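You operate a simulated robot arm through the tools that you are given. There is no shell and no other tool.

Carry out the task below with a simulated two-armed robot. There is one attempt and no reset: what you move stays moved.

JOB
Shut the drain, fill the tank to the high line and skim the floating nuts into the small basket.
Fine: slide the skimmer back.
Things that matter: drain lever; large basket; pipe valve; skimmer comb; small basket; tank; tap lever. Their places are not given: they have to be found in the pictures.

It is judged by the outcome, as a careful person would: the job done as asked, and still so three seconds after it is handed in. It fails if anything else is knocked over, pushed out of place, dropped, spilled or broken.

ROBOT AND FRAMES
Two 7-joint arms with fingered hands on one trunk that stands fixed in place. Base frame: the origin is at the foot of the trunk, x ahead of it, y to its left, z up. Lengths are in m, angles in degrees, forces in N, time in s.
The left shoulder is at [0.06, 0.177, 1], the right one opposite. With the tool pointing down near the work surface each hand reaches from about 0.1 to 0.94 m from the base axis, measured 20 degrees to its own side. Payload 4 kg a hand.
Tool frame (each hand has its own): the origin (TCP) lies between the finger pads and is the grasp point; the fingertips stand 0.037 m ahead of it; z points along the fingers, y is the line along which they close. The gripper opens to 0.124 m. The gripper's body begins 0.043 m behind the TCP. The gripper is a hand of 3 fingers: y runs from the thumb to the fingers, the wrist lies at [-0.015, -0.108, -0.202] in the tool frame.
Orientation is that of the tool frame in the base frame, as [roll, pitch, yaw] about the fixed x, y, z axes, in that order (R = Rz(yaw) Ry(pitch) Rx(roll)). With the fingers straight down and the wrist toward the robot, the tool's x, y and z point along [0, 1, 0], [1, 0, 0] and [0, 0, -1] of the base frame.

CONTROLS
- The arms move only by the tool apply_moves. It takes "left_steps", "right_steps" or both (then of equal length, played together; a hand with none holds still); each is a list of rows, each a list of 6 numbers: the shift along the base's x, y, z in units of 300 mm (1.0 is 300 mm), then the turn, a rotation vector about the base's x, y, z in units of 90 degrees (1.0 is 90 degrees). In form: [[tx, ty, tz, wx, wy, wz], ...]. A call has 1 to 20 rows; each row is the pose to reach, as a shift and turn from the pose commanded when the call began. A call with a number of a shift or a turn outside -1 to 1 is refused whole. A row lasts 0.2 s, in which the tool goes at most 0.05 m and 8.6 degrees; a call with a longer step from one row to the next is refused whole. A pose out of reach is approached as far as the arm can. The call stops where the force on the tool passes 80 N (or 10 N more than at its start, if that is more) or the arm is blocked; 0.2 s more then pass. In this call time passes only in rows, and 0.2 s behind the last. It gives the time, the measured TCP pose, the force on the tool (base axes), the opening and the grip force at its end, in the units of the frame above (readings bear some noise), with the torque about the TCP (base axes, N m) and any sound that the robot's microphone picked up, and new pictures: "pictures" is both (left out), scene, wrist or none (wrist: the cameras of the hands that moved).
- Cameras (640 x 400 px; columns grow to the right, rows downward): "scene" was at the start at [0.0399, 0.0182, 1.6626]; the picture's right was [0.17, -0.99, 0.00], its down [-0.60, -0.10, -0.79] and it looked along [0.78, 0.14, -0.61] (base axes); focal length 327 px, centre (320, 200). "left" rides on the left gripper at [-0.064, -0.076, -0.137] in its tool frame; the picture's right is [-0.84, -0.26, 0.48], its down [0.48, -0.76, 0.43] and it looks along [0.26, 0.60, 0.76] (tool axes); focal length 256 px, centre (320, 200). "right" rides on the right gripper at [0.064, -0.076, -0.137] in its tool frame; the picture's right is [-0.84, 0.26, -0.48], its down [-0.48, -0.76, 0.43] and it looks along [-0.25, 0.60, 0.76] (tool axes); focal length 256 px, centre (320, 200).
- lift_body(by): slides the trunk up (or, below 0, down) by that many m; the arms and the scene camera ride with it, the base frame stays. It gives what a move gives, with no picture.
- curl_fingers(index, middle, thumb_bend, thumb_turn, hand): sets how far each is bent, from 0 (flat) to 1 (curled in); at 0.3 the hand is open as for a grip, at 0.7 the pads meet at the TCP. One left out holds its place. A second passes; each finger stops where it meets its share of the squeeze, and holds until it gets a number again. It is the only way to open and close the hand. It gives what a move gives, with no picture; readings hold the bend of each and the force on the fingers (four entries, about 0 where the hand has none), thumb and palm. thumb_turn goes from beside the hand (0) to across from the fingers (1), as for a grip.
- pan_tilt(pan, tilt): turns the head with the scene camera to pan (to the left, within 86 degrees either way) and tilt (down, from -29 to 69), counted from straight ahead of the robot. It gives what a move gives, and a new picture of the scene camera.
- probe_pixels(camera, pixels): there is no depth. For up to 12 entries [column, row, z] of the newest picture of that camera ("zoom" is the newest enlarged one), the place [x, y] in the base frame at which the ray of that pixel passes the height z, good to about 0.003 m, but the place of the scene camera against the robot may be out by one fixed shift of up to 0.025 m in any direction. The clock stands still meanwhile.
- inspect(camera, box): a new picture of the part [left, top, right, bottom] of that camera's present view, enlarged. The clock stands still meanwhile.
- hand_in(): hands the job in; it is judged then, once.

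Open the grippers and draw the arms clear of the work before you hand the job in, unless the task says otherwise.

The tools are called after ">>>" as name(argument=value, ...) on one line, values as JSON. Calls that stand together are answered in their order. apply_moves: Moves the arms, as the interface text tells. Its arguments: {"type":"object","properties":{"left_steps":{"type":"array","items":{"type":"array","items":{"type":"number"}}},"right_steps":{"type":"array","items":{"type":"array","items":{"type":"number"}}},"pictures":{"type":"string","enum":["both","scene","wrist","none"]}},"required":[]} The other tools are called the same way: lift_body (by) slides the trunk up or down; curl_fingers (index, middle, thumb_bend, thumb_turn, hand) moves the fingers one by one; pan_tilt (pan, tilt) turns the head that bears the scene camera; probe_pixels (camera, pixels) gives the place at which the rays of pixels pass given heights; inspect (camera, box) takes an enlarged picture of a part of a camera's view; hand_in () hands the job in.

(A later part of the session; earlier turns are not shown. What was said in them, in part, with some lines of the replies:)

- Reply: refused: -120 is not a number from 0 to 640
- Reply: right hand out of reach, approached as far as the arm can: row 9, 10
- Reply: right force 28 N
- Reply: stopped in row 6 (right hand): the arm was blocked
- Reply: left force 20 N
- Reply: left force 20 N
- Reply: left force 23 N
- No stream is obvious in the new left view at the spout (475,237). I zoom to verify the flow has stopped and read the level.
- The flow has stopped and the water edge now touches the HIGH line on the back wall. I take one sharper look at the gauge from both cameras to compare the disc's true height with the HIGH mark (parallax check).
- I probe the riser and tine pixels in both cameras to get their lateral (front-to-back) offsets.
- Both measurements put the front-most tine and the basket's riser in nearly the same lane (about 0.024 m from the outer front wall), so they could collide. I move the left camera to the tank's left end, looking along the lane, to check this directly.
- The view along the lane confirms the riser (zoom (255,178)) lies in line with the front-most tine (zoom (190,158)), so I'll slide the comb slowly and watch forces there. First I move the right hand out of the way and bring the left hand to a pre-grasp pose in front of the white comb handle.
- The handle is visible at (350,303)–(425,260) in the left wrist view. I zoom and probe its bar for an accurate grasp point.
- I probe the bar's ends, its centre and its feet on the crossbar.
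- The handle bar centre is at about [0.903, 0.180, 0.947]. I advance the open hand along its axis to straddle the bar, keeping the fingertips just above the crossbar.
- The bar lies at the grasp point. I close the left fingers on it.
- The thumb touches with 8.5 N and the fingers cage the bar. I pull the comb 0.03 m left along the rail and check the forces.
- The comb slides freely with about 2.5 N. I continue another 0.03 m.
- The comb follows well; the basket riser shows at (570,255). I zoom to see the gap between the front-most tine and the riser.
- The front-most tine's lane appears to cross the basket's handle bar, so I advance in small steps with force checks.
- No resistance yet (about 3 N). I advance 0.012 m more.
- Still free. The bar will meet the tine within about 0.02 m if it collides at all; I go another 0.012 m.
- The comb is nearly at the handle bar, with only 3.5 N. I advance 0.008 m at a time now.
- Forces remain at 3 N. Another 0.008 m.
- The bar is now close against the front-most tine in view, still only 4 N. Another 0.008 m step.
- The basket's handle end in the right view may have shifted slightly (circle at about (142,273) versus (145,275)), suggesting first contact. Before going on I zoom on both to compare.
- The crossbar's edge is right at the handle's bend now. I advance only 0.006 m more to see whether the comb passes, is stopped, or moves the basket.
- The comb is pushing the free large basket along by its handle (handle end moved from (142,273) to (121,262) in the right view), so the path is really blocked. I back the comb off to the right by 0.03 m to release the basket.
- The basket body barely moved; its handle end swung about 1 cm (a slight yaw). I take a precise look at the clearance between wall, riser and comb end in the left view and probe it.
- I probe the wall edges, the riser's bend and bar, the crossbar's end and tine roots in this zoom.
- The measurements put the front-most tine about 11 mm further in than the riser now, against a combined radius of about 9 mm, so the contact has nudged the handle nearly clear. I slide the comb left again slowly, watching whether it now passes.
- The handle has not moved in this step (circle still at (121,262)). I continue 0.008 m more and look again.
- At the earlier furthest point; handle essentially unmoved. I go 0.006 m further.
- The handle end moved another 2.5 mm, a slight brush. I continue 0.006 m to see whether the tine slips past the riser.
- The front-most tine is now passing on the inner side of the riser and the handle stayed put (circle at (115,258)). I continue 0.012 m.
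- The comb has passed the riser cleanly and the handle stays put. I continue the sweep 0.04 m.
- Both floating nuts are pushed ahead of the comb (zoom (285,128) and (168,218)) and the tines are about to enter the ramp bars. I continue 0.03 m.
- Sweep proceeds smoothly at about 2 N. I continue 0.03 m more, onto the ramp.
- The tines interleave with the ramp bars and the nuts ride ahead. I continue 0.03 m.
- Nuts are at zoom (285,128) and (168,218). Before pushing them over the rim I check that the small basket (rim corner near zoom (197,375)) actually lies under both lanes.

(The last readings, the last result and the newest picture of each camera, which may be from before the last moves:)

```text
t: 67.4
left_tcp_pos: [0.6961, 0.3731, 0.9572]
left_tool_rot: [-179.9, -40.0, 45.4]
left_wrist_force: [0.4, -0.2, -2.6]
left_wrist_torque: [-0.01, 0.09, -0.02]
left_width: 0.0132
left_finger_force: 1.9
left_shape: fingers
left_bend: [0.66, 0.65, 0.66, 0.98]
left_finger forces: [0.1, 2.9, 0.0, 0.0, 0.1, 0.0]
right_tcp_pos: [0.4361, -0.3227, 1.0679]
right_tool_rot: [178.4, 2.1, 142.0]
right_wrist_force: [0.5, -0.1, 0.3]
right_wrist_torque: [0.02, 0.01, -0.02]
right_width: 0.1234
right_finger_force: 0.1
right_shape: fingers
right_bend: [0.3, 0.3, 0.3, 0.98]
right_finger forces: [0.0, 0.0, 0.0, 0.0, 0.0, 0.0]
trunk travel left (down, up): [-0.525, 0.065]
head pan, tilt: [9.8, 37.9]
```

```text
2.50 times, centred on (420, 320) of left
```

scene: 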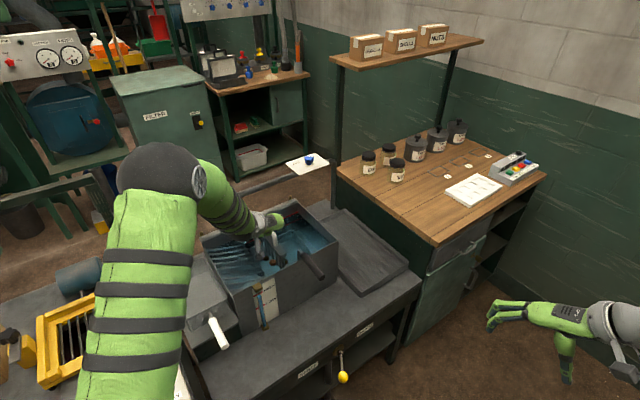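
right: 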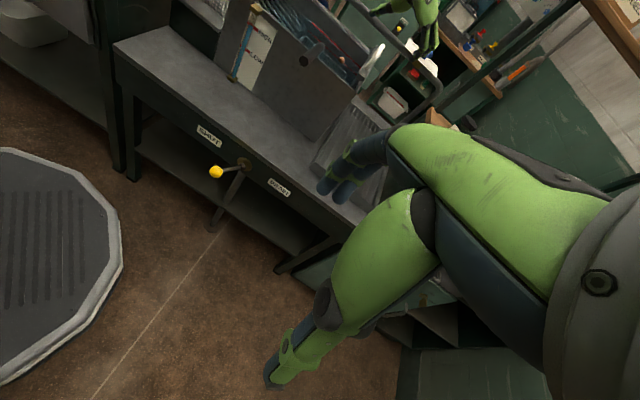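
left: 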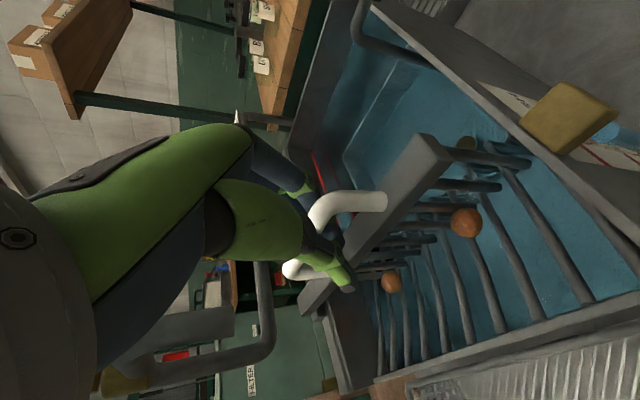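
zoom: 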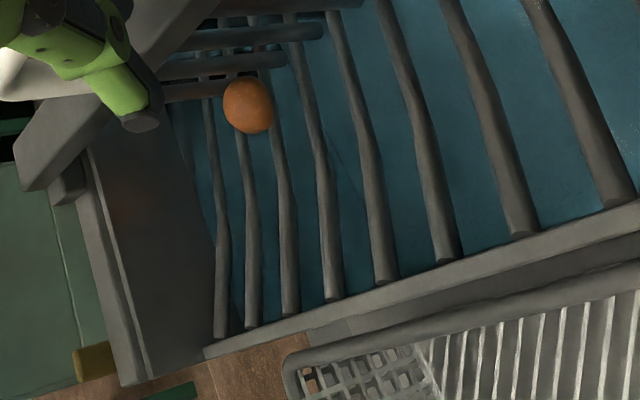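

Both nut lanes (about 0.07 m and 0.165 m from the front) fall within the small basket's span (about 0.025–0.20 m). I continue the push 0.03 m up the ramp.

>>> apply_moves(left_steps=[[-0.0178, 0.0175, 0, 0, 0, 0], [-0.0356, 0.035, 0, 0, 0, 0], [-0.0535, 0.0526, 0, 0, 0, 0], [-0.0713, 0.0701, 0, 0, 0, 0]], pictures="wrist")

>>> inspect(camera="left", box=[340, 140, 640, 400])

>>> inspect(camera="right", box=[220, 0, 420, 120])

```text
t: 68.4
left_tcp_pos: [0.6752, 0.3948, 0.956]
left_tool_rot: [-179.9, -40.0, 45.5]
left_wrist_force: [0.8, 0.8, -2.2]
left_wrist_torque: [0.0, 0.11, 0.02]
left_width: 0.0133
left_finger_force: 1.6
left_shape: fingers
left_bend: [0.66, 0.65, 0.66, 0.98]
left_finger forces: [0.0, 2.5, 0.0, 0.0, 0.0, 0.0]
right_tcp_pos: [0.435, -0.323, 1.0677]
right_tool_rot: [178.4, 2.2, 141.9]
right_wrist_force: [0.0, 0.1, -0.3]
right_wrist_torque: [-0.02, 0.0, -0.01]
right_width: 0.1234
right_finger_force: 0.1
right_shape: fingers
right_bend: [0.3, 0.3, 0.3, 0.98]
right_finger forces: [0.0, 0.0, 0.1, 0.0, 0.0, 0.0]
trunk travel left (down, up): [-0.525, 0.065]
head pan, tilt: [9.8, 37.9]
```

left: 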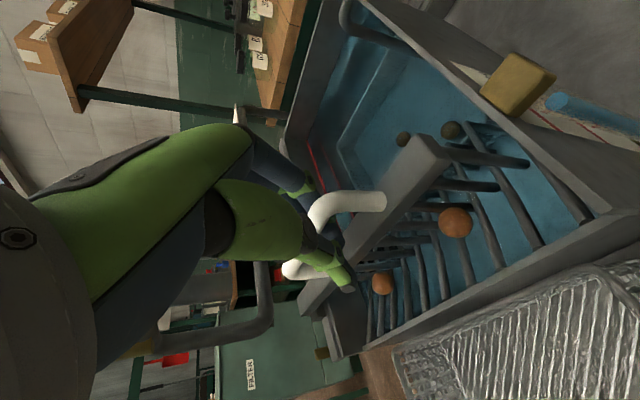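

```text
1.54 times, centred on (490, 270) of left
```

zoom: 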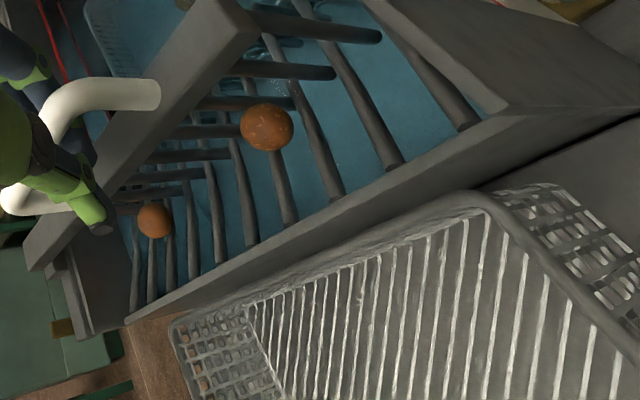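

```text
3.20 times, centred on (320, 60) of right
```

zoom: 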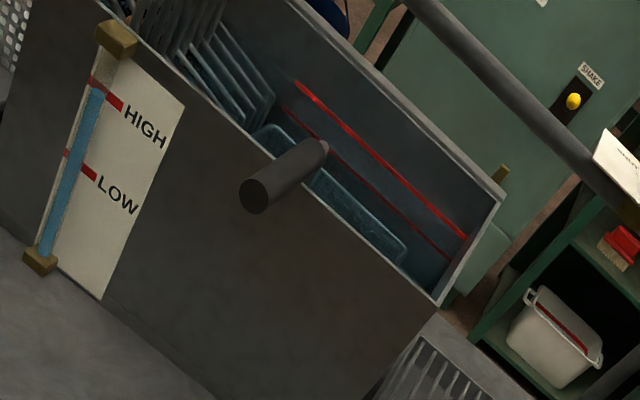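

The nuts are climbing the bars toward the rim. I probe the back nut's lane against the small basket's back corner once more before the final push.

>>> probe_pixels(camera="left", pixels=[[381.6, 283, 0.86], [381.6, 283, 0.875], [392.6, 333, 0.867], [399, 350, 0.85], [396, 357, 0.85], [455.6, 222.5, 0.86], [455.6, 222.5, 0.875], [594, 266, 0.85], [386, 315, 0.867], [600, 215, 0.867]])

>>> inspect(camera="left", box=[350, 250, 470, 370])

```text
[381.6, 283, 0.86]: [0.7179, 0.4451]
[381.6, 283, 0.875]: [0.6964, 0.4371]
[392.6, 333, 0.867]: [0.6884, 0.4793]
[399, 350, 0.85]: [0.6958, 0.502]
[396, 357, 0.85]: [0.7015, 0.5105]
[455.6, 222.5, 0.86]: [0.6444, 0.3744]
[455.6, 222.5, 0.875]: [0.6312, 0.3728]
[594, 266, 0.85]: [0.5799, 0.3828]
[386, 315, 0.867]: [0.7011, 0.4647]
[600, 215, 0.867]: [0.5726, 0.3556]
```

```text
3.33 times, centred on (410, 310) of left
```

zoom: 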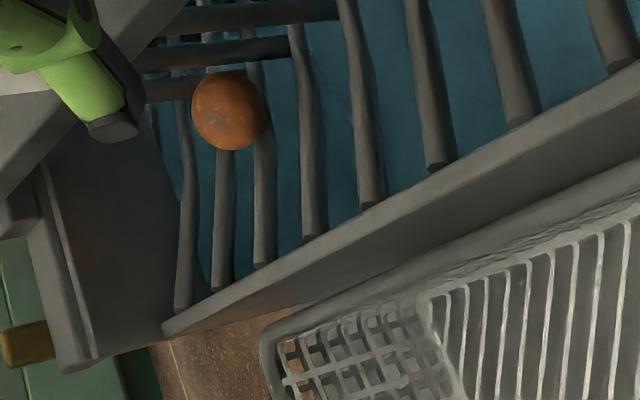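

The back nut's centre (u≈0.82) is about 0.025 m inside the basket's back rim (u≈0.846), so it should land inside. I push on 0.02 m slowly.

>>> apply_moves(left_steps=[[-0.012, 0.0117, 0, 0, 0, 0], [-0.024, 0.0234, 0, 0, 0, 0], [-0.036, 0.035, 0, 0, 0, 0], [-0.0475, 0.0467, 0, 0, 0, 0]], pictures="wrist")

>>> inspect(camera="left", box=[340, 140, 640, 400])

```text
t: 69.4
left_tcp_pos: [0.6611, 0.4079, 0.9563]
left_tool_rot: [-179.9, -40.1, 45.5]
left_wrist_force: [1.7, -0.4, -1.7]
left_wrist_torque: [0.03, 0.03, -0.04]
left_width: 0.0132
left_finger_force: 1.2
left_shape: fingers
left_bend: [0.66, 0.65, 0.66, 0.98]
left_finger forces: [0.1, 2.3, 0.1, 0.1, 0.1, 0.0]
right_tcp_pos: [0.4349, -0.3219, 1.0678]
right_tool_rot: [178.3, 2.2, 142.0]
right_wrist_force: [0.6, -0.4, -0.6]
right_wrist_torque: [-0.01, 0.04, 0.0]
right_width: 0.1236
right_finger_force: 0.0
right_shape: fingers
right_bend: [0.3, 0.3, 0.3, 0.98]
right_finger forces: [0.0, 0.0, 0.0, 0.0, 0.1, 0.0]
trunk travel left (down, up): [-0.525, 0.065]
head pan, tilt: [9.8, 37.9]
```

left: 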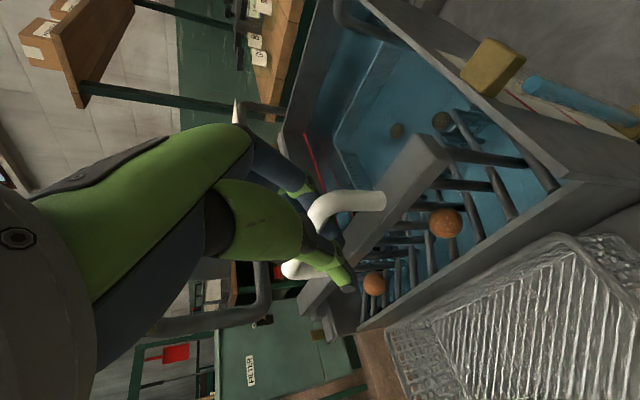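

```text
1.54 times, centred on (490, 270) of left
```

zoom: 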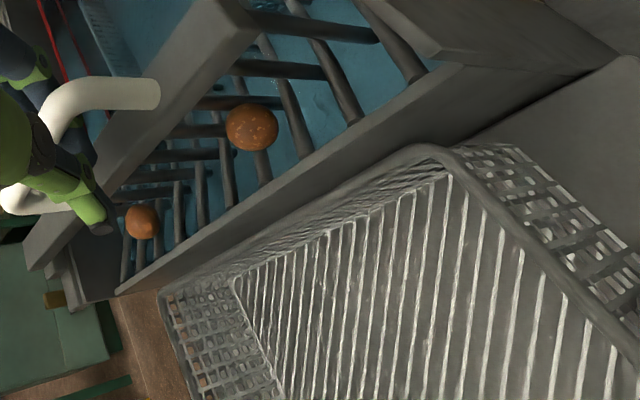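

Nuts are about at the rim. I push 0.008 m more and look.

>>> apply_moves(left_steps=[[-0.0095, 0.0093, 0, 0, 0, 0], [-0.019, 0.0187, 0, 0, 0, 0]], pictures="wrist")

>>> inspect(camera="left", box=[340, 180, 540, 340])

```text
t: 70.0
left_tcp_pos: [0.6553, 0.4136, 0.9584]
left_tool_rot: [-180.0, -40.0, 45.5]
left_wrist_force: [2.5, 0.4, -2.0]
left_wrist_torque: [0.0, 0.05, 0.0]
left_width: 0.0132
left_finger_force: 1.6
left_shape: fingers
left_bend: [0.66, 0.65, 0.66, 0.98]
left_finger forces: [0.0, 3.2, 0.0, 0.1, 0.0, 0.0]
right_tcp_pos: [0.4357, -0.3233, 1.068]
right_tool_rot: [178.5, 2.3, 141.9]
right_wrist_force: [-0.9, 0.3, -0.2]
right_wrist_torque: [0.0, 0.0, 0.03]
right_width: 0.1234
right_finger_force: 0.1
right_shape: fingers
right_bend: [0.3, 0.3, 0.3, 0.98]
right_finger forces: [0.0, 0.0, 0.0, 0.1, 0.1, 0.0]
trunk travel left (down, up): [-0.525, 0.065]
head pan, tilt: [9.8, 37.9]
```

left: 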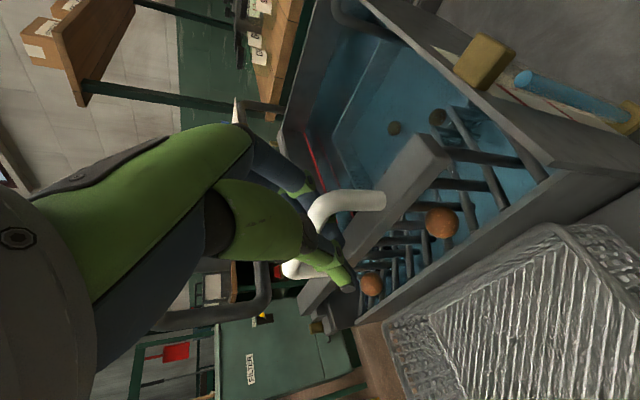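

```text
2.50 times, centred on (440, 260) of left
```

zoom: 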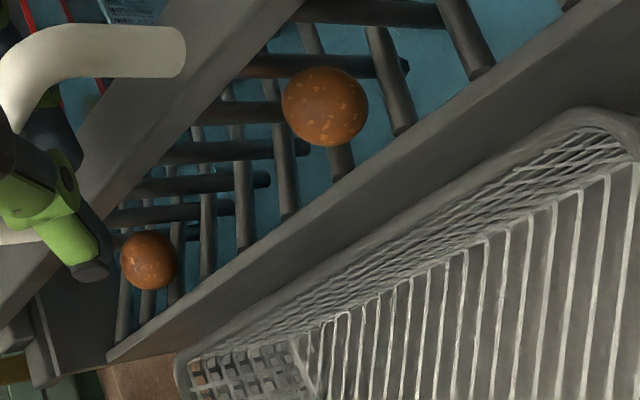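

Nuts have still roughly 0.02 m to go. I push 0.012 m more.

>>> apply_moves(left_steps=[[-0.0095, 0.0093, 0, 0, 0, 0], [-0.019, 0.0187, 0, 0, 0, 0], [-0.0285, 0.028, 0, 0, 0, 0]], pictures="wrist")

>>> inspect(camera="left", box=[340, 180, 540, 340])

```text
t: 70.8
left_tcp_pos: [0.6465, 0.4223, 0.9568]
left_tool_rot: [180.0, -40.0, 45.5]
left_wrist_force: [0.2, -0.4, -0.6]
left_wrist_torque: [-0.06, 0.06, 0.05]
left_width: 0.0133
left_finger_force: 0.7
left_shape: fingers
left_bend: [0.66, 0.66, 0.66, 0.98]
left_finger forces: [0.0, 1.4, 0.0, 0.0, 0.0, 0.0]
right_tcp_pos: [0.435, -0.3231, 1.0692]
right_tool_rot: [178.4, 2.2, 142.0]
right_wrist_force: [-0.2, 0.3, 1.0]
right_wrist_torque: [0.0, -0.01, -0.01]
right_width: 0.1234
right_finger_force: 0.0
right_shape: fingers
right_bend: [0.3, 0.3, 0.3, 0.98]
right_finger forces: [0.1, 0.1, 0.0, 0.0, 0.1, 0.0]
trunk travel left (down, up): [-0.525, 0.065]
head pan, tilt: [9.8, 37.9]
```

left: 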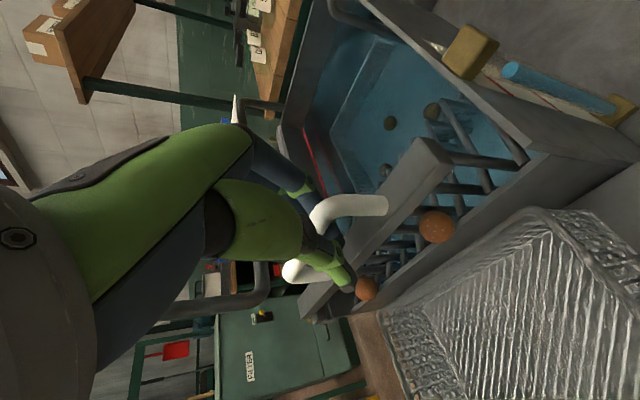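

```text
2.50 times, centred on (440, 260) of left
```

zoom: 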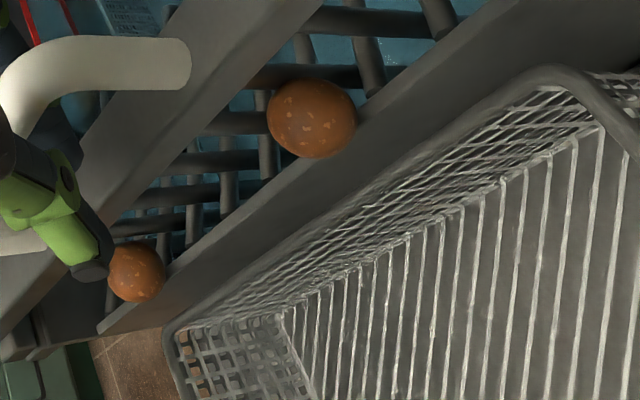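

Both nuts are on the rim's edge now. I push another 0.008 m.

>>> apply_moves(left_steps=[[-0.0095, 0.0093, 0, 0, 0, 0], [-0.019, 0.0187, 0, 0, 0, 0]], pictures="wrist")

>>> inspect(camera="left", box=[340, 180, 540, 340])

```text
t: 71.4
left_tcp_pos: [0.6423, 0.4269, 0.9578]
left_tool_rot: [180.0, -40.0, 45.5]
left_wrist_force: [0.7, -0.4, -0.3]
left_wrist_torque: [-0.01, 0.05, -0.03]
left_width: 0.0131
left_finger_force: 0.2
left_shape: fingers
left_bend: [0.66, 0.66, 0.66, 0.98]
left_finger forces: [0.1, 0.8, 0.0, 0.0, 0.0, 0.0]
right_tcp_pos: [0.4362, -0.3235, 1.0674]
right_tool_rot: [178.4, 2.3, 141.9]
right_wrist_force: [-0.4, 0.3, -0.5]
right_wrist_torque: [-0.04, 0.01, 0.0]
right_width: 0.1232
right_finger_force: 0.1
right_shape: fingers
right_bend: [0.3, 0.3, 0.3, 0.98]
right_finger forces: [0.0, 0.0, 0.1, 0.0, 0.0, 0.1]
trunk travel left (down, up): [-0.525, 0.065]
head pan, tilt: [9.8, 37.9]
```

left: 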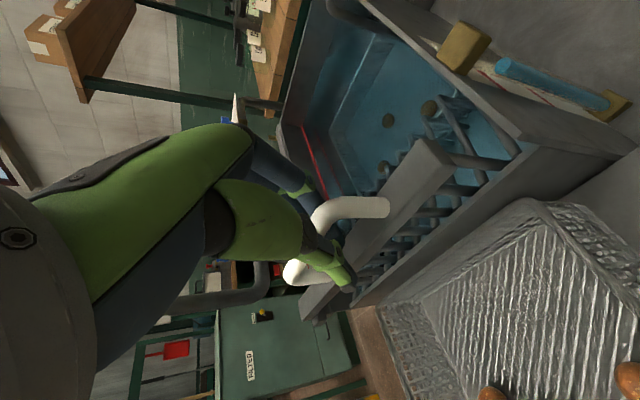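

```text
2.50 times, centred on (440, 260) of left
```

zoom: 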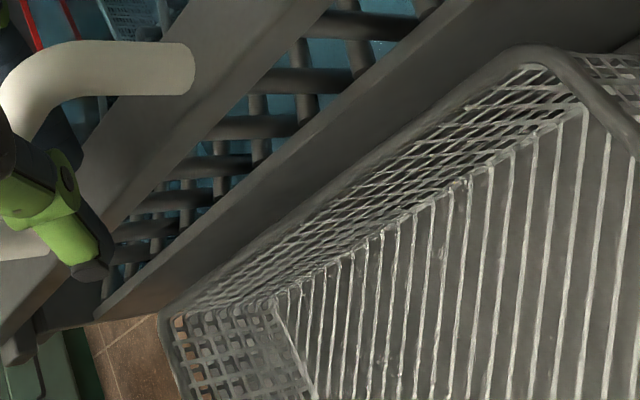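

Both nuts have gone over: they appear at (490,393) and (628,375), inside the small basket. I verify from a wider zoom.

>>> inspect(camera="left", box=[340, 200, 640, 400])

>>> inspect(camera="left", box=[440, 200, 540, 400])

>>> inspect(camera="scene", box=[130, 220, 330, 360])

```text
2.00 times, centred on (490, 300) of left
```

zoom: 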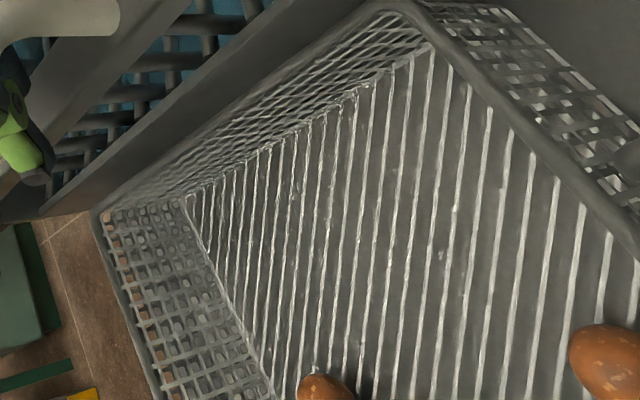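

```text
2.00 times, centred on (490, 300) of left
```

zoom: 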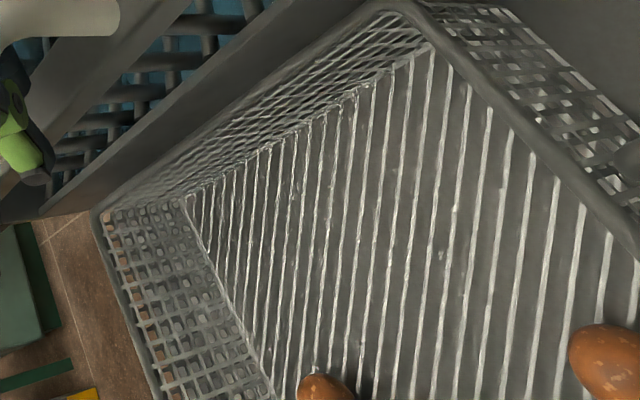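

```text
2.86 times, centred on (230, 290) of scene
```

zoom: 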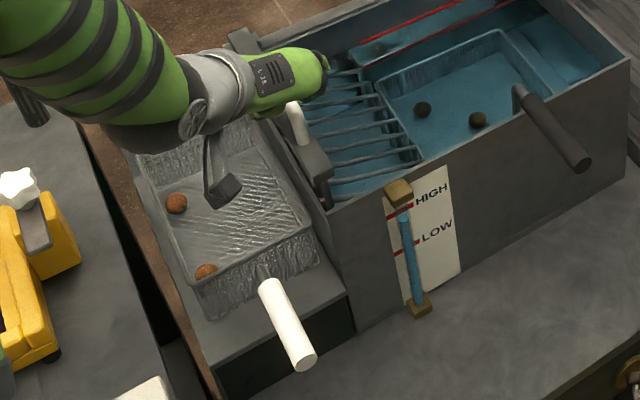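

Both floating nuts lie in the small basket (scene zoom (177,203) and (206,272)). Now I slide the comb back to the right, first up to just before the basket's riser.

>>> apply_moves(left_steps=[[0.046, -0.045, 0, 0, 0, 0], [0.092, -0.09, 0, 0, 0, 0], [0.138, -0.135, 0, 0, 0, 0], [0.184, -0.18, 0, 0, 0, 0], [0.23, -0.225, 0, 0, 0, 0], [0.276, -0.27, 0, 0, 0, 0], [0.322, -0.315, 0, 0, 0, 0], [0.368, -0.36, 0, 0, 0, 0], [0.414, -0.405, 0, 0, 0, 0], [0.45, -0.44, 0, 0, 0, 0]], pictures="both")

>>> inspect(camera="left", box=[400, 20, 560, 140])

>>> inspect(camera="right", box=[290, 20, 370, 80])

```text
t: 73.6
left_tcp_pos: [0.7776, 0.2959, 0.9564]
left_tool_rot: [180.0, -40.0, 45.5]
left_wrist_force: [1.1, -1.1, 0.5]
left_wrist_torque: [-0.04, -0.01, -0.01]
left_width: 0.0135
left_finger_force: 0.3
left_shape: fingers
left_bend: [0.66, 0.66, 0.66, 0.97]
left_finger forces: [0.0, 0.6, 0.0, 0.1, 0.2, 0.0]
right_tcp_pos: [0.4362, -0.3242, 1.0679]
right_tool_rot: [178.3, 2.2, 141.8]
right_wrist_force: [-0.4, 0.6, 0.1]
right_wrist_torque: [0.0, 0.04, 0.01]
right_width: 0.1233
right_finger_force: 0.1
right_shape: fingers
right_bend: [0.3, 0.3, 0.3, 0.98]
right_finger forces: [0.0, 0.0, 0.0, 0.0, 0.0, 0.0]
trunk travel left (down, up): [-0.525, 0.065]
head pan, tilt: [9.8, 37.9]
```

scene: 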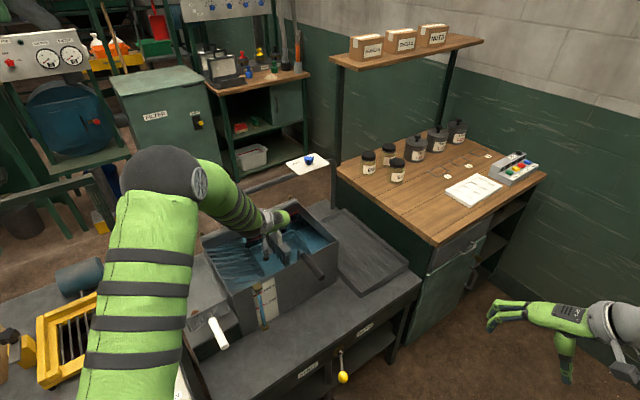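
left: 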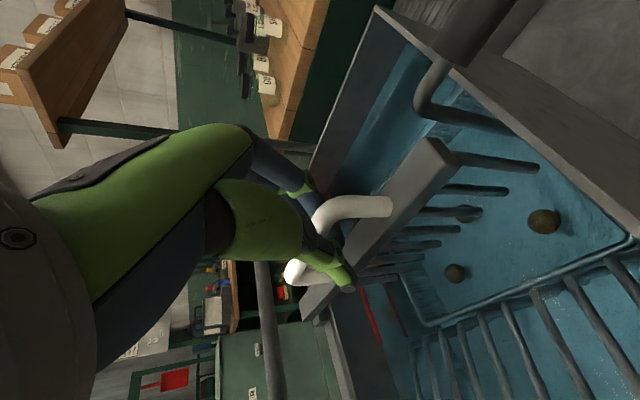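

```text
3.33 times, centred on (480, 80) of left
```

zoom: 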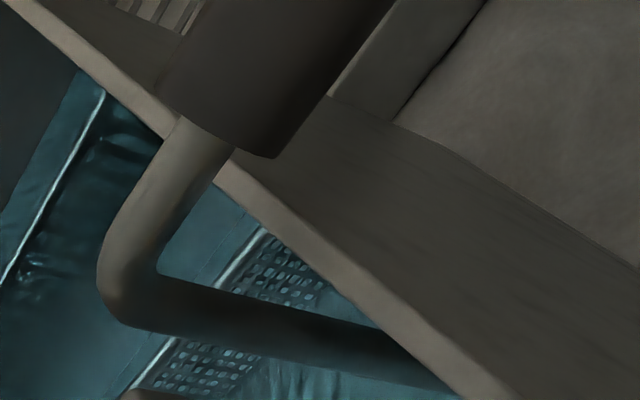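

```text
6.67 times, centred on (330, 50) of right
```

zoom: 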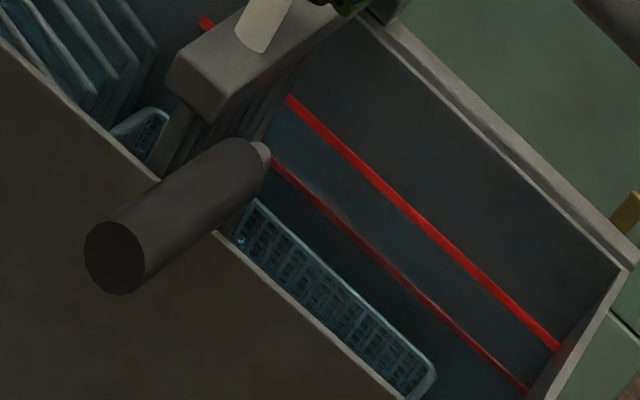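

The comb is just left of the riser. I move it right past the riser in 0.012 m steps.

>>> apply_moves(left_steps=[[0.0143, -0.014, 0, 0, 0, 0], [0.0285, -0.028, 0, 0, 0, 0], [0.043, -0.042, 0, 0, 0, 0]], pictures="none")

>>> inspect(camera="right", box=[290, 20, 370, 80])

>>> inspect(camera="left", box=[400, 60, 560, 180])

```text
t: 74.4
left_tcp_pos: [0.7894, 0.2825, 0.9577]
left_tool_rot: [179.9, -40.0, 45.5]
left_wrist_force: [-0.6, -0.3, -0.2]
left_wrist_torque: [-0.01, 0.02, -0.02]
left_width: 0.0141
left_finger_force: 0.7
left_shape: fingers
left_bend: [0.66, 0.66, 0.66, 0.97]
left_finger forces: [0.0, 0.4, 0.1, 0.1, 1.0, 0.0]
right_tcp_pos: [0.4363, -0.324, 1.0681]
right_tool_rot: [178.5, 2.2, 141.9]
right_wrist_force: [0.1, 0.3, 0.1]
right_wrist_torque: [-0.01, -0.02, 0.0]
right_width: 0.1233
right_finger_force: 0.1
right_shape: fingers
right_bend: [0.3, 0.3, 0.3, 0.98]
right_finger forces: [0.0, 0.0, 0.0, 0.1, 0.1, 0.1]
trunk travel left (down, up): [-0.525, 0.065]
head pan, tilt: [9.8, 37.9]
```

```text
6.67 times, centred on (330, 50) of right
```

zoom: 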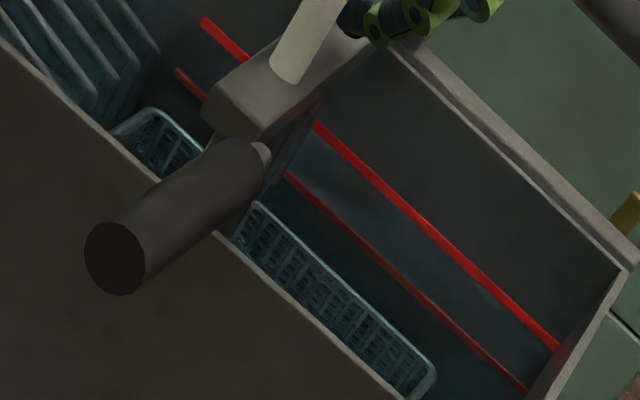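

```text
3.33 times, centred on (480, 120) of left
```

zoom: 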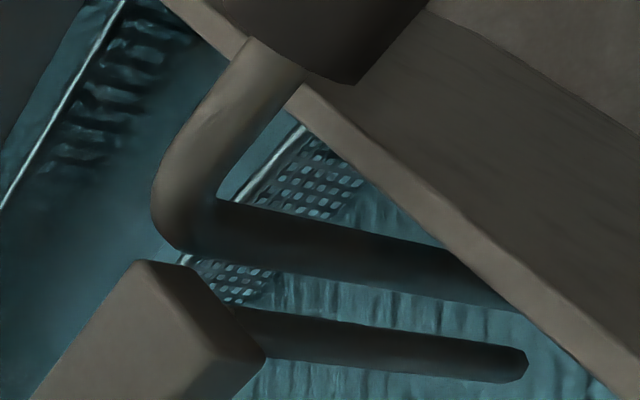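

No movement of the handle yet. I continue 0.02 m right, slowly.

>>> apply_moves(left_steps=[[0.0143, -0.014, 0, 0, 0, 0], [0.0285, -0.028, 0, 0, 0, 0], [0.0475, -0.0467, 0, 0, 0, 0]], pictures="none")

>>> inspect(camera="right", box=[290, 20, 370, 80])

>>> inspect(camera="left", box=[400, 60, 560, 180])

```text
t: 75.2
left_tcp_pos: [0.8035, 0.2693, 0.9567]
left_tool_rot: [-180.0, -40.0, 45.5]
left_wrist_force: [0.2, -0.2, -0.1]
left_wrist_torque: [0.03, 0.01, 0.02]
left_width: 0.014
left_finger_force: 0.8
left_shape: fingers
left_bend: [0.66, 0.66, 0.66, 0.98]
left_finger forces: [0.0, 0.4, 0.0, 0.1, 0.6, 0.0]
right_tcp_pos: [0.4352, -0.3246, 1.0674]
right_tool_rot: [178.4, 2.2, 142.1]
right_wrist_force: [-0.2, 0.6, 0.0]
right_wrist_torque: [-0.03, 0.03, -0.02]
right_width: 0.1233
right_finger_force: 0.1
right_shape: fingers
right_bend: [0.3, 0.3, 0.3, 0.98]
right_finger forces: [0.0, 0.1, 0.0, 0.0, 0.1, 0.0]
trunk travel left (down, up): [-0.525, 0.065]
head pan, tilt: [9.8, 37.9]
```

```text
6.67 times, centred on (330, 50) of right
```

zoom: 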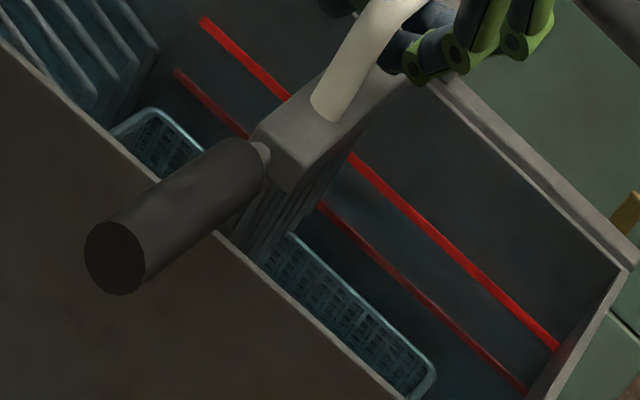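

```text
3.33 times, centred on (480, 120) of left
```

zoom: 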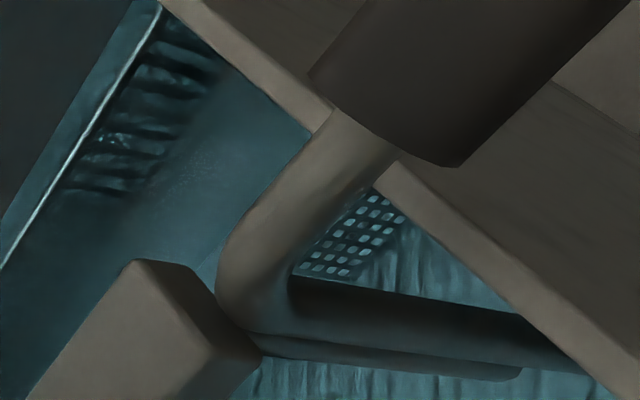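

The comb is sliding past without moving the handle (circle steady at (115,258)). I continue 0.025 m.

>>> apply_moves(left_steps=[[0.0143, -0.014, 0, 0, 0, 0], [0.0285, -0.028, 0, 0, 0, 0], [0.0475, -0.0467, 0, 0, 0, 0], [0.0595, -0.0585, 0, 0, 0, 0]], pictures="none")

>>> inspect(camera="right", box=[290, 20, 370, 80])

```text
t: 76.2
left_tcp_pos: [0.8223, 0.2521, 0.9575]
left_tool_rot: [-180.0, -40.0, 45.5]
left_wrist_force: [-0.4, 0.1, -1.0]
left_wrist_torque: [0.01, 0.0, 0.0]
left_width: 0.0141
left_finger_force: 1.0
left_shape: fingers
left_bend: [0.66, 0.66, 0.66, 0.97]
left_finger forces: [0.0, 0.7, 0.0, 0.0, 1.2, 0.1]
right_tcp_pos: [0.4356, -0.3241, 1.0682]
right_tool_rot: [178.4, 2.2, 141.9]
right_wrist_force: [0.2, -0.4, -0.2]
right_wrist_torque: [-0.01, 0.01, 0.01]
right_width: 0.1234
right_finger_force: 0.1
right_shape: fingers
right_bend: [0.3, 0.3, 0.3, 0.98]
right_finger forces: [0.0, 0.1, 0.1, 0.0, 0.0, 0.0]
trunk travel left (down, up): [-0.525, 0.065]
head pan, tilt: [9.8, 37.9]
```

```text
6.67 times, centred on (330, 50) of right
```

zoom: 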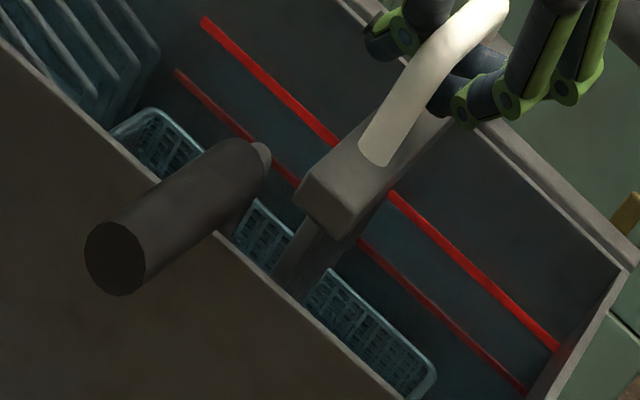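

The comb is clear of the riser again. I slide it the remaining 0.106 m back to its home at the right end.

>>> apply_moves(left_steps=[[0.035, -0.035, 0, 0, 0, 0], [0.07, -0.07, 0, 0, 0, 0], [0.105, -0.105, 0, 0, 0, 0], [0.14, -0.14, 0, 0, 0, 0], [0.175, -0.174, 0, 0, 0, 0], [0.21, -0.209, 0, 0, 0, 0], [0.235, -0.234, 0, 0, 0, 0], [0.2493, -0.2487, 0, 0, 0, 0]], pictures="both")

>>> inspect(camera="left", box=[380, 90, 600, 280])

```text
t: 78.0
left_tcp_pos: [0.8958, 0.1786, 0.9556]
left_tool_rot: [-180.0, -40.0, 45.5]
left_wrist_force: [-6.3, 4.5, 1.2]
left_wrist_torque: [0.01, 0.05, -0.04]
left_width: 0.0177
left_finger_force: 4.0
left_shape: fingers
left_bend: [0.66, 0.66, 0.65, 0.97]
left_finger forces: [0.0, 0.1, 0.0, 0.0, 7.2, 0.0]
right_tcp_pos: [0.4355, -0.3225, 1.0683]
right_tool_rot: [178.4, 2.1, 142.0]
right_wrist_force: [-0.8, 0.2, 1.0]
right_wrist_torque: [0.0, -0.03, 0.03]
right_width: 0.1234
right_finger_force: 0.1
right_shape: fingers
right_bend: [0.3, 0.3, 0.3, 0.98]
right_finger forces: [0.0, 0.0, 0.1, 0.0, 0.0, 0.1]
trunk travel left (down, up): [-0.525, 0.065]
head pan, tilt: [9.8, 37.9]
```

scene: 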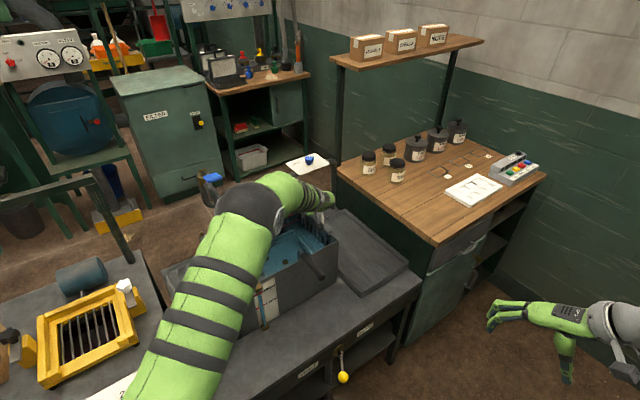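
left: 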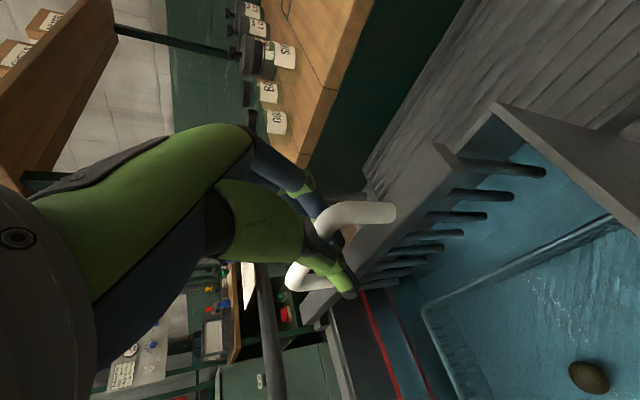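

```text
2.11 times, centred on (490, 185) of left
```

zoom: 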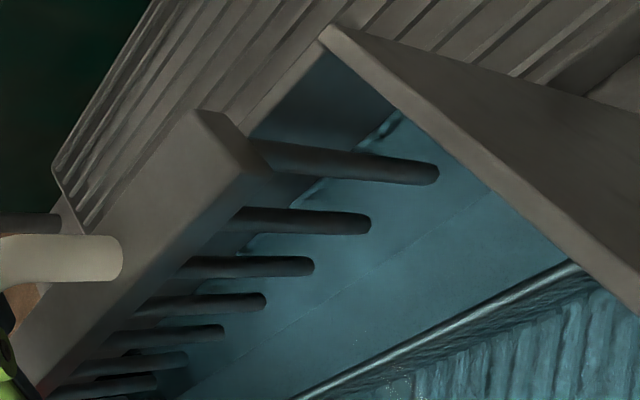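

The comb is home: the thumb meets 7 N at the same position where the handle stood at first. I open the left hand.

>>> curl_fingers(hand="left", index=0.3, middle=0.3, thumb_bend=0.3)

>>> apply_moves(left_steps=[[-0.035, -0.036, 0.06, 0, 0, 0], [-0.07, -0.072, 0.12, 0, 0, 0], [-0.105, -0.108, 0.18, 0, 0, 0], [-0.14, -0.144, 0.25, 0, 0, 0], [-0.18, -0.18, 0.34, 0, 0, 0], [-0.22, -0.2, 0.45, 0, 0, 0]], pictures="both")

```text
t: 79.0
left_tcp_pos: [0.896, 0.1779, 0.9565]
left_tool_rot: [-180.0, -40.1, 45.4]
left_wrist_force: [-0.1, 0.0, 0.2]
left_wrist_torque: [0.01, 0.06, 0.0]
left_width: 0.1234
left_finger_force: 0.2
left_shape: fingers
left_bend: [0.3, 0.3, 0.3, 0.97]
left_finger forces: [0.1, 0.0, 0.0, 0.0, 0.1, 0.0]
right_tcp_pos: [0.4344, -0.3224, 1.0679]
right_tool_rot: [178.4, 2.2, 141.9]
right_wrist_force: [-1.1, 0.5, 1.2]
right_wrist_torque: [-0.03, -0.02, 0.0]
right_width: 0.1234
right_finger_force: 0.1
right_shape: fingers
right_bend: [0.3, 0.3, 0.3, 0.98]
right_finger forces: [0.1, 0.1, 0.0, 0.0, 0.0, 0.0]
trunk travel left (down, up): [-0.525, 0.065]
head pan, tilt: [9.8, 37.9]
```

```text
t: 80.4
left_tcp_pos: [0.8314, 0.118, 1.0925]
left_tool_rot: [180.0, -40.0, 45.5]
left_wrist_force: [0.6, -0.4, -0.4]
left_wrist_torque: [0.01, -0.01, -0.02]
left_width: 0.1233
left_finger_force: 0.1
left_shape: fingers
left_bend: [0.3, 0.3, 0.3, 0.98]
left_finger forces: [0.0, 0.1, 0.0, 0.0, 0.0, 0.0]
right_tcp_pos: [0.4345, -0.3233, 1.0695]
right_tool_rot: [178.4, 2.2, 142.0]
right_wrist_force: [-0.8, 0.2, -0.2]
right_wrist_torque: [-0.03, 0.0, -0.01]
right_width: 0.1235
right_finger_force: 0.0
right_shape: fingers
right_bend: [0.3, 0.3, 0.3, 0.98]
right_finger forces: [0.0, 0.0, 0.0, 0.1, 0.0, 0.0]
trunk travel left (down, up): [-0.525, 0.065]
head pan, tilt: [9.8, 37.9]
```

scene: 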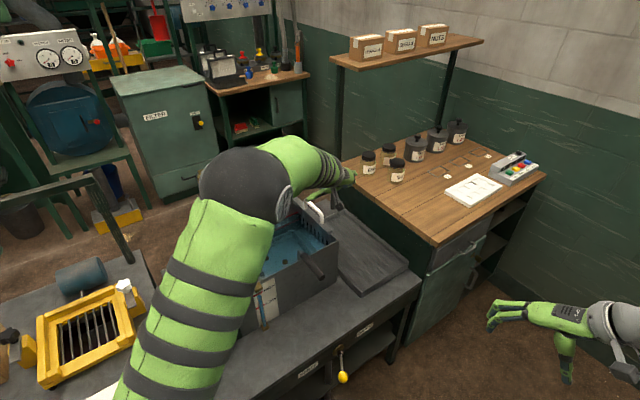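
left: 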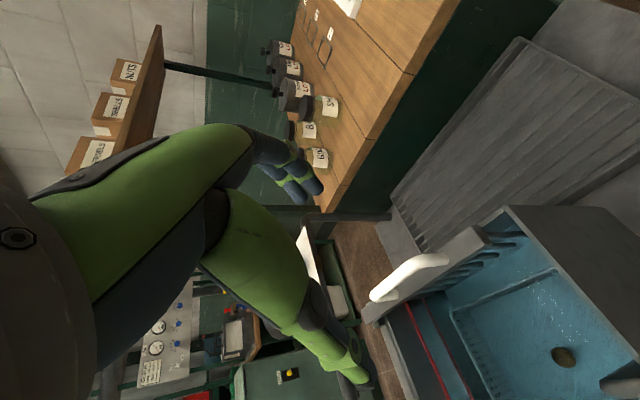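

The comb handle is released and the hand withdrawn. I raise the left arm and draw it back clear of the tank to see everything unobstructed.

>>> apply_moves(left_steps=[[-0.02, 0.0, 0.13, 0, 0, 0], [-0.06, 0.0, 0.28, 0, 0, 0], [-0.12, 0.02, 0.42, 0, 0, 0], [-0.2, 0.06, 0.55, 0, 0, 0], [-0.29, 0.14, 0.65, 0, 0, 0], [-0.38, 0.23, 0.72, 0, 0, 0], [-0.48, 0.34, 0.78, 0, 0, 0], [-0.58, 0.45, 0.82, 0, 0, 0], [-0.68, 0.56, 0.85, 0, 0, 0], [-0.78, 0.67, 0.87, 0, 0, 0], [-0.88, 0.78, 0.88, 0, 0, 0], [-0.97, 0.88, 0.88, 0, 0, 0], [-1.0, 0.97, 0.88, 0, 0, 0]], pictures="both")

>>> inspect(camera="scene", box=[150, 180, 350, 350])

>>> inspect(camera="right", box=[160, 0, 400, 220])

```text
t: 83.2
left_tcp_pos: [0.5301, 0.41, 1.3566]
left_tool_rot: [-179.9, -40.0, 45.5]
left_wrist_force: [-0.3, -0.4, 0.1]
left_wrist_torque: [0.01, 0.0, 0.02]
left_width: 0.1234
left_finger_force: 0.0
left_shape: fingers
left_bend: [0.3, 0.3, 0.3, 0.98]
left_finger forces: [0.0, 0.0, 0.1, 0.0, 0.1, 0.0]
right_tcp_pos: [0.4356, -0.323, 1.0693]
right_tool_rot: [178.4, 2.2, 142.0]
right_wrist_force: [0.1, 0.2, 0.1]
right_wrist_torque: [-0.04, 0.0, -0.03]
right_width: 0.1237
right_finger_force: 0.1
right_shape: fingers
right_bend: [0.3, 0.3, 0.3, 0.98]
right_finger forces: [0.0, 0.1, 0.1, 0.0, 0.1, 0.0]
trunk travel left (down, up): [-0.525, 0.065]
head pan, tilt: [9.8, 37.9]
```

scene: 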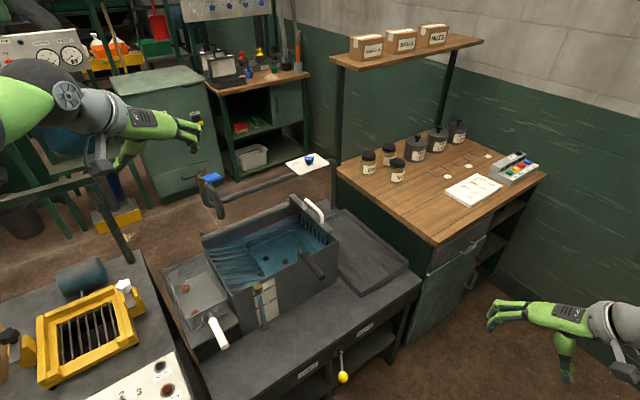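
left: 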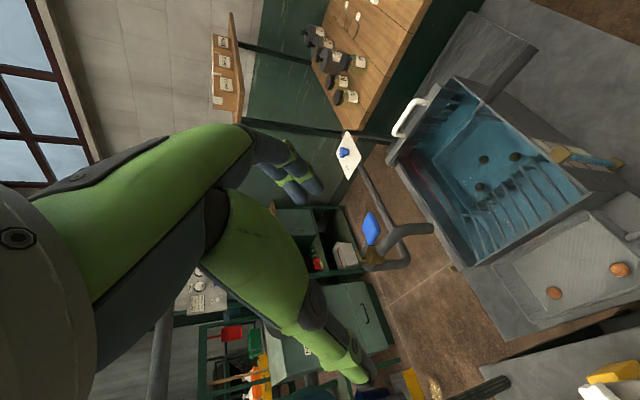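

```text
2.35 times, centred on (250, 265) of scene
```

zoom: 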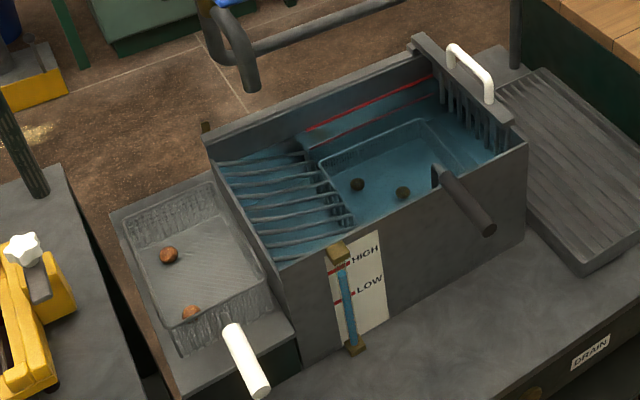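

```text
1.82 times, centred on (280, 110) of right
```

zoom: 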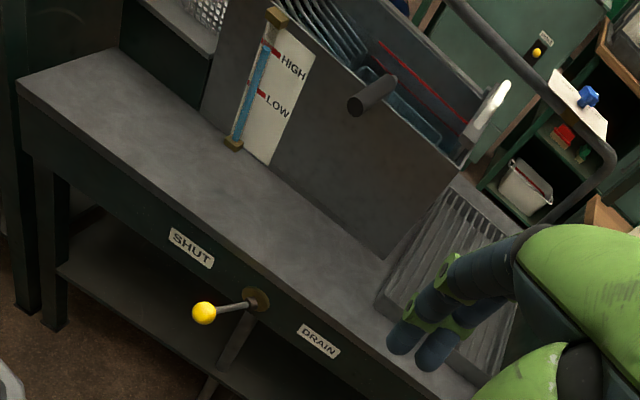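

Everything looks in order: comb home, two nuts in the small basket, three sunk nuts in the large basket, drain lever at SHUT. I do a final check of the gauge level, tap and large basket handle.

>>> inspect(camera="scene", box=[248, 280, 280, 300])

>>> inspect(camera="scene", box=[240, 205, 304, 245])

>>> inspect(camera="scene", box=[190, 160, 350, 290])

>>> inspect(camera="left", box=[340, 60, 640, 360])

```text
16.00 times, centred on (264, 290) of scene
```

zoom: 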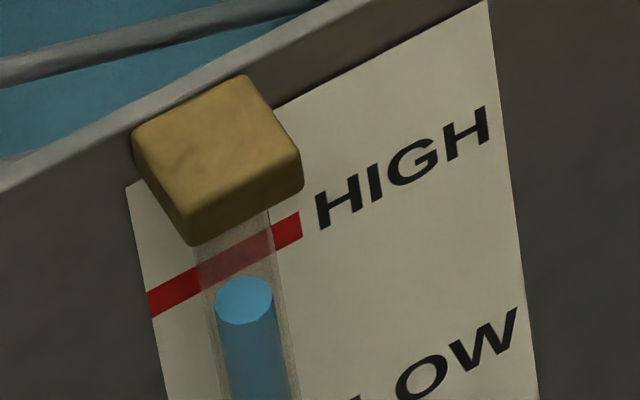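

```text
10.00 times, centred on (272, 225) of scene
```

zoom: 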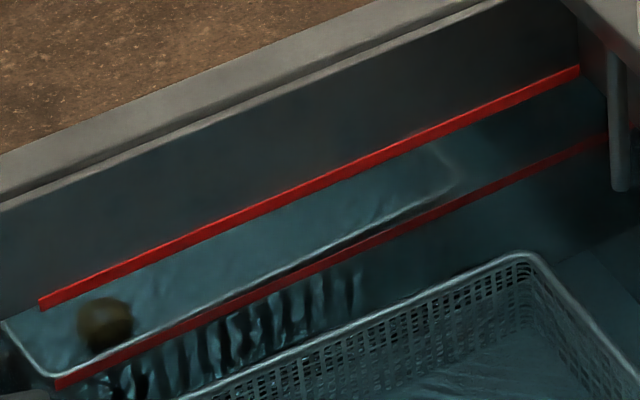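

```text
3.08 times, centred on (270, 225) of scene
```

zoom: 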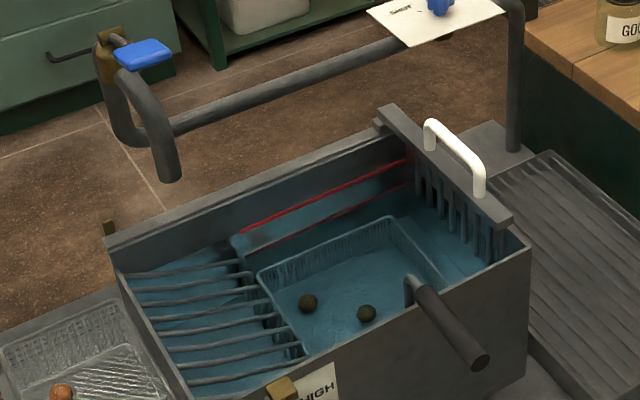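

```text
1.33 times, centred on (490, 210) of left
```

zoom: 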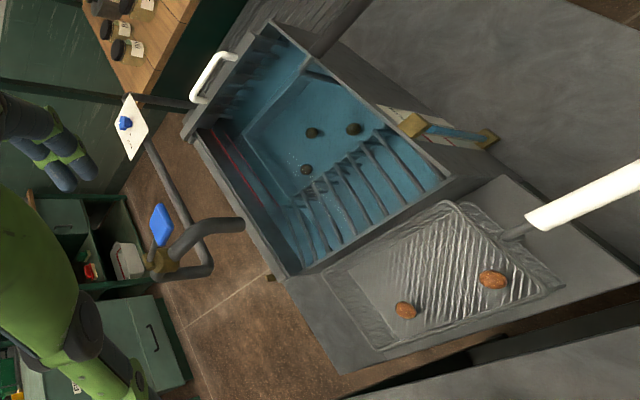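

The gauge disc is exactly where it was after filling, so nothing drips or drains. One more magnified look at the waterline against the interior HIGH line to be sure of the level.

>>> inspect(camera="scene", box=[256, 212, 288, 232])

>>> inspect(camera="left", box=[395, 150, 475, 220])

>>> inspect(camera="right", box=[255, 10, 275, 30])

```text
16.00 times, centred on (272, 222) of scene
```

zoom: 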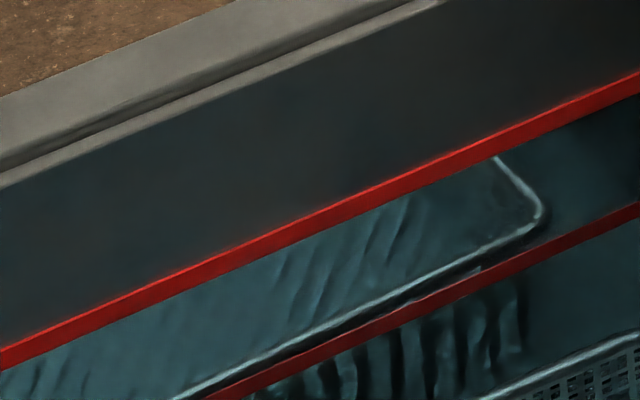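

```text
5.71 times, centred on (435, 185) of left
```

zoom: 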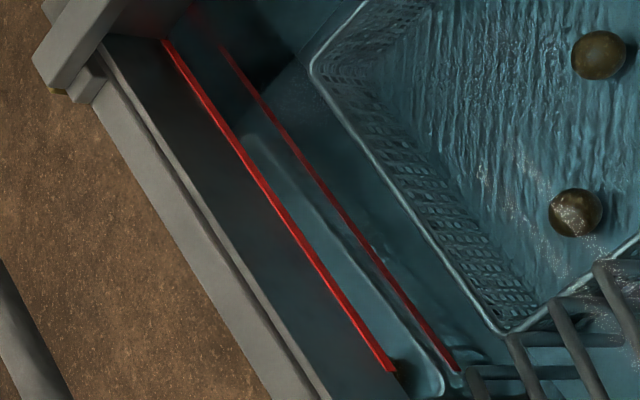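

```text
16.00 times, centred on (265, 20) of right
```

zoom: 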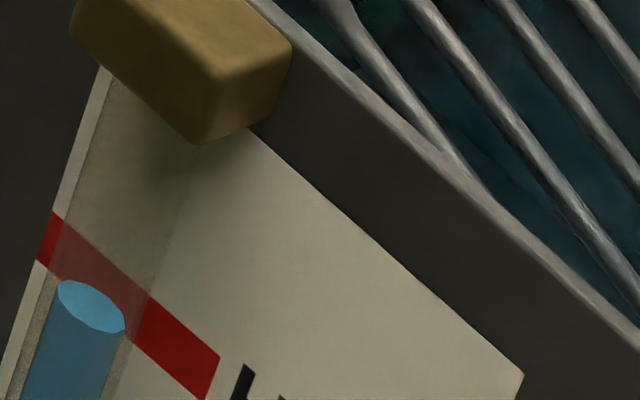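

The waterline lies right along the HIGH line, the level is steady, the two floaters are in the small basket and the comb is home. I draw the left arm a little further back and up before handing in.

>>> apply_moves(left_steps=[[-0.08, 0.05, 0.04, 0, 0, 0], [-0.16, 0.1, 0.08, 0, 0, 0], [-0.24, 0.15, 0.12, 0, 0, 0], [-0.32, 0.2, 0.14, 0, 0, 0]], pictures="both")

```text
t: 84.2
left_tcp_pos: [0.4325, 0.4683, 1.3971]
left_tool_rot: [179.9, -40.0, 45.6]
left_wrist_force: [0.3, -0.1, 0.4]
left_wrist_torque: [0.02, 0.04, 0.03]
left_width: 0.1232
left_finger_force: 0.0
left_shape: fingers
left_bend: [0.3, 0.3, 0.3, 0.98]
left_finger forces: [0.0, 0.0, 0.0, 0.0, 0.0, 0.0]
right_tcp_pos: [0.4359, -0.3232, 1.0679]
right_tool_rot: [178.4, 2.2, 141.9]
right_wrist_force: [-0.5, -0.3, 0.6]
right_wrist_torque: [0.0, 0.04, 0.0]
right_width: 0.1233
right_finger_force: 0.0
right_shape: fingers
right_bend: [0.3, 0.3, 0.3, 0.98]
right_finger forces: [0.1, 0.1, 0.0, 0.0, 0.0, 0.1]
trunk travel left (down, up): [-0.525, 0.065]
head pan, tilt: [9.8, 37.9]
```

scene: 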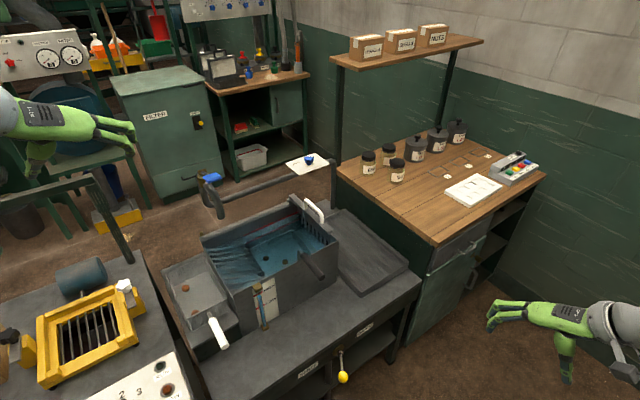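
left: 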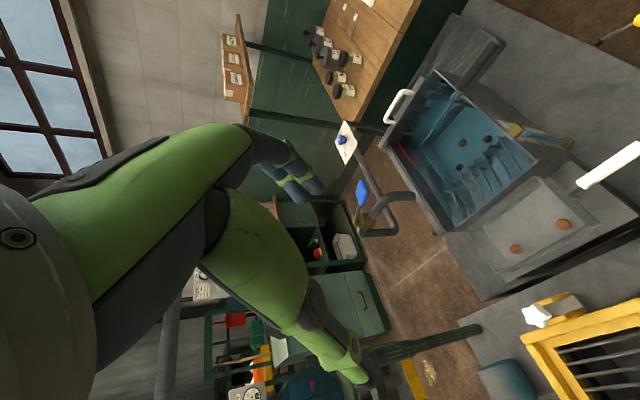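

Both hands are open and clear. The scene shows the tank filled to HIGH, the comb at its right-hand home, two nuts in the small basket and the drain lever at SHUT, so I hand the job in.

>>> hand_in()

```text
The job is handed in.
```

I've handed the job in, with everything you asked for done:

- **Drain:** the lever is against its stop on the SHUT side. The gauge held steady from the end of filling until I handed in, so nothing is draining.
- **Water level:** the tank is filled to the HIGH line. The water sits at the lower edge of the painted line, about 3 mm below its centre. The tap is closed and not dripping.
- **Nuts:** the two that floated are in the small basket. The three that sank are still in the large basket.
- **Skimmer:** it is back at its starting position at the right end.

**Large basket moved slightly:** its handle was in the comb's path, and the comb pushed it aside before it could pass. The basket body barely moved, but it is turned a few degrees, and the end of the handle is about 1 cm further left than before. I left it that way.

Both hands are open and clear of the work.
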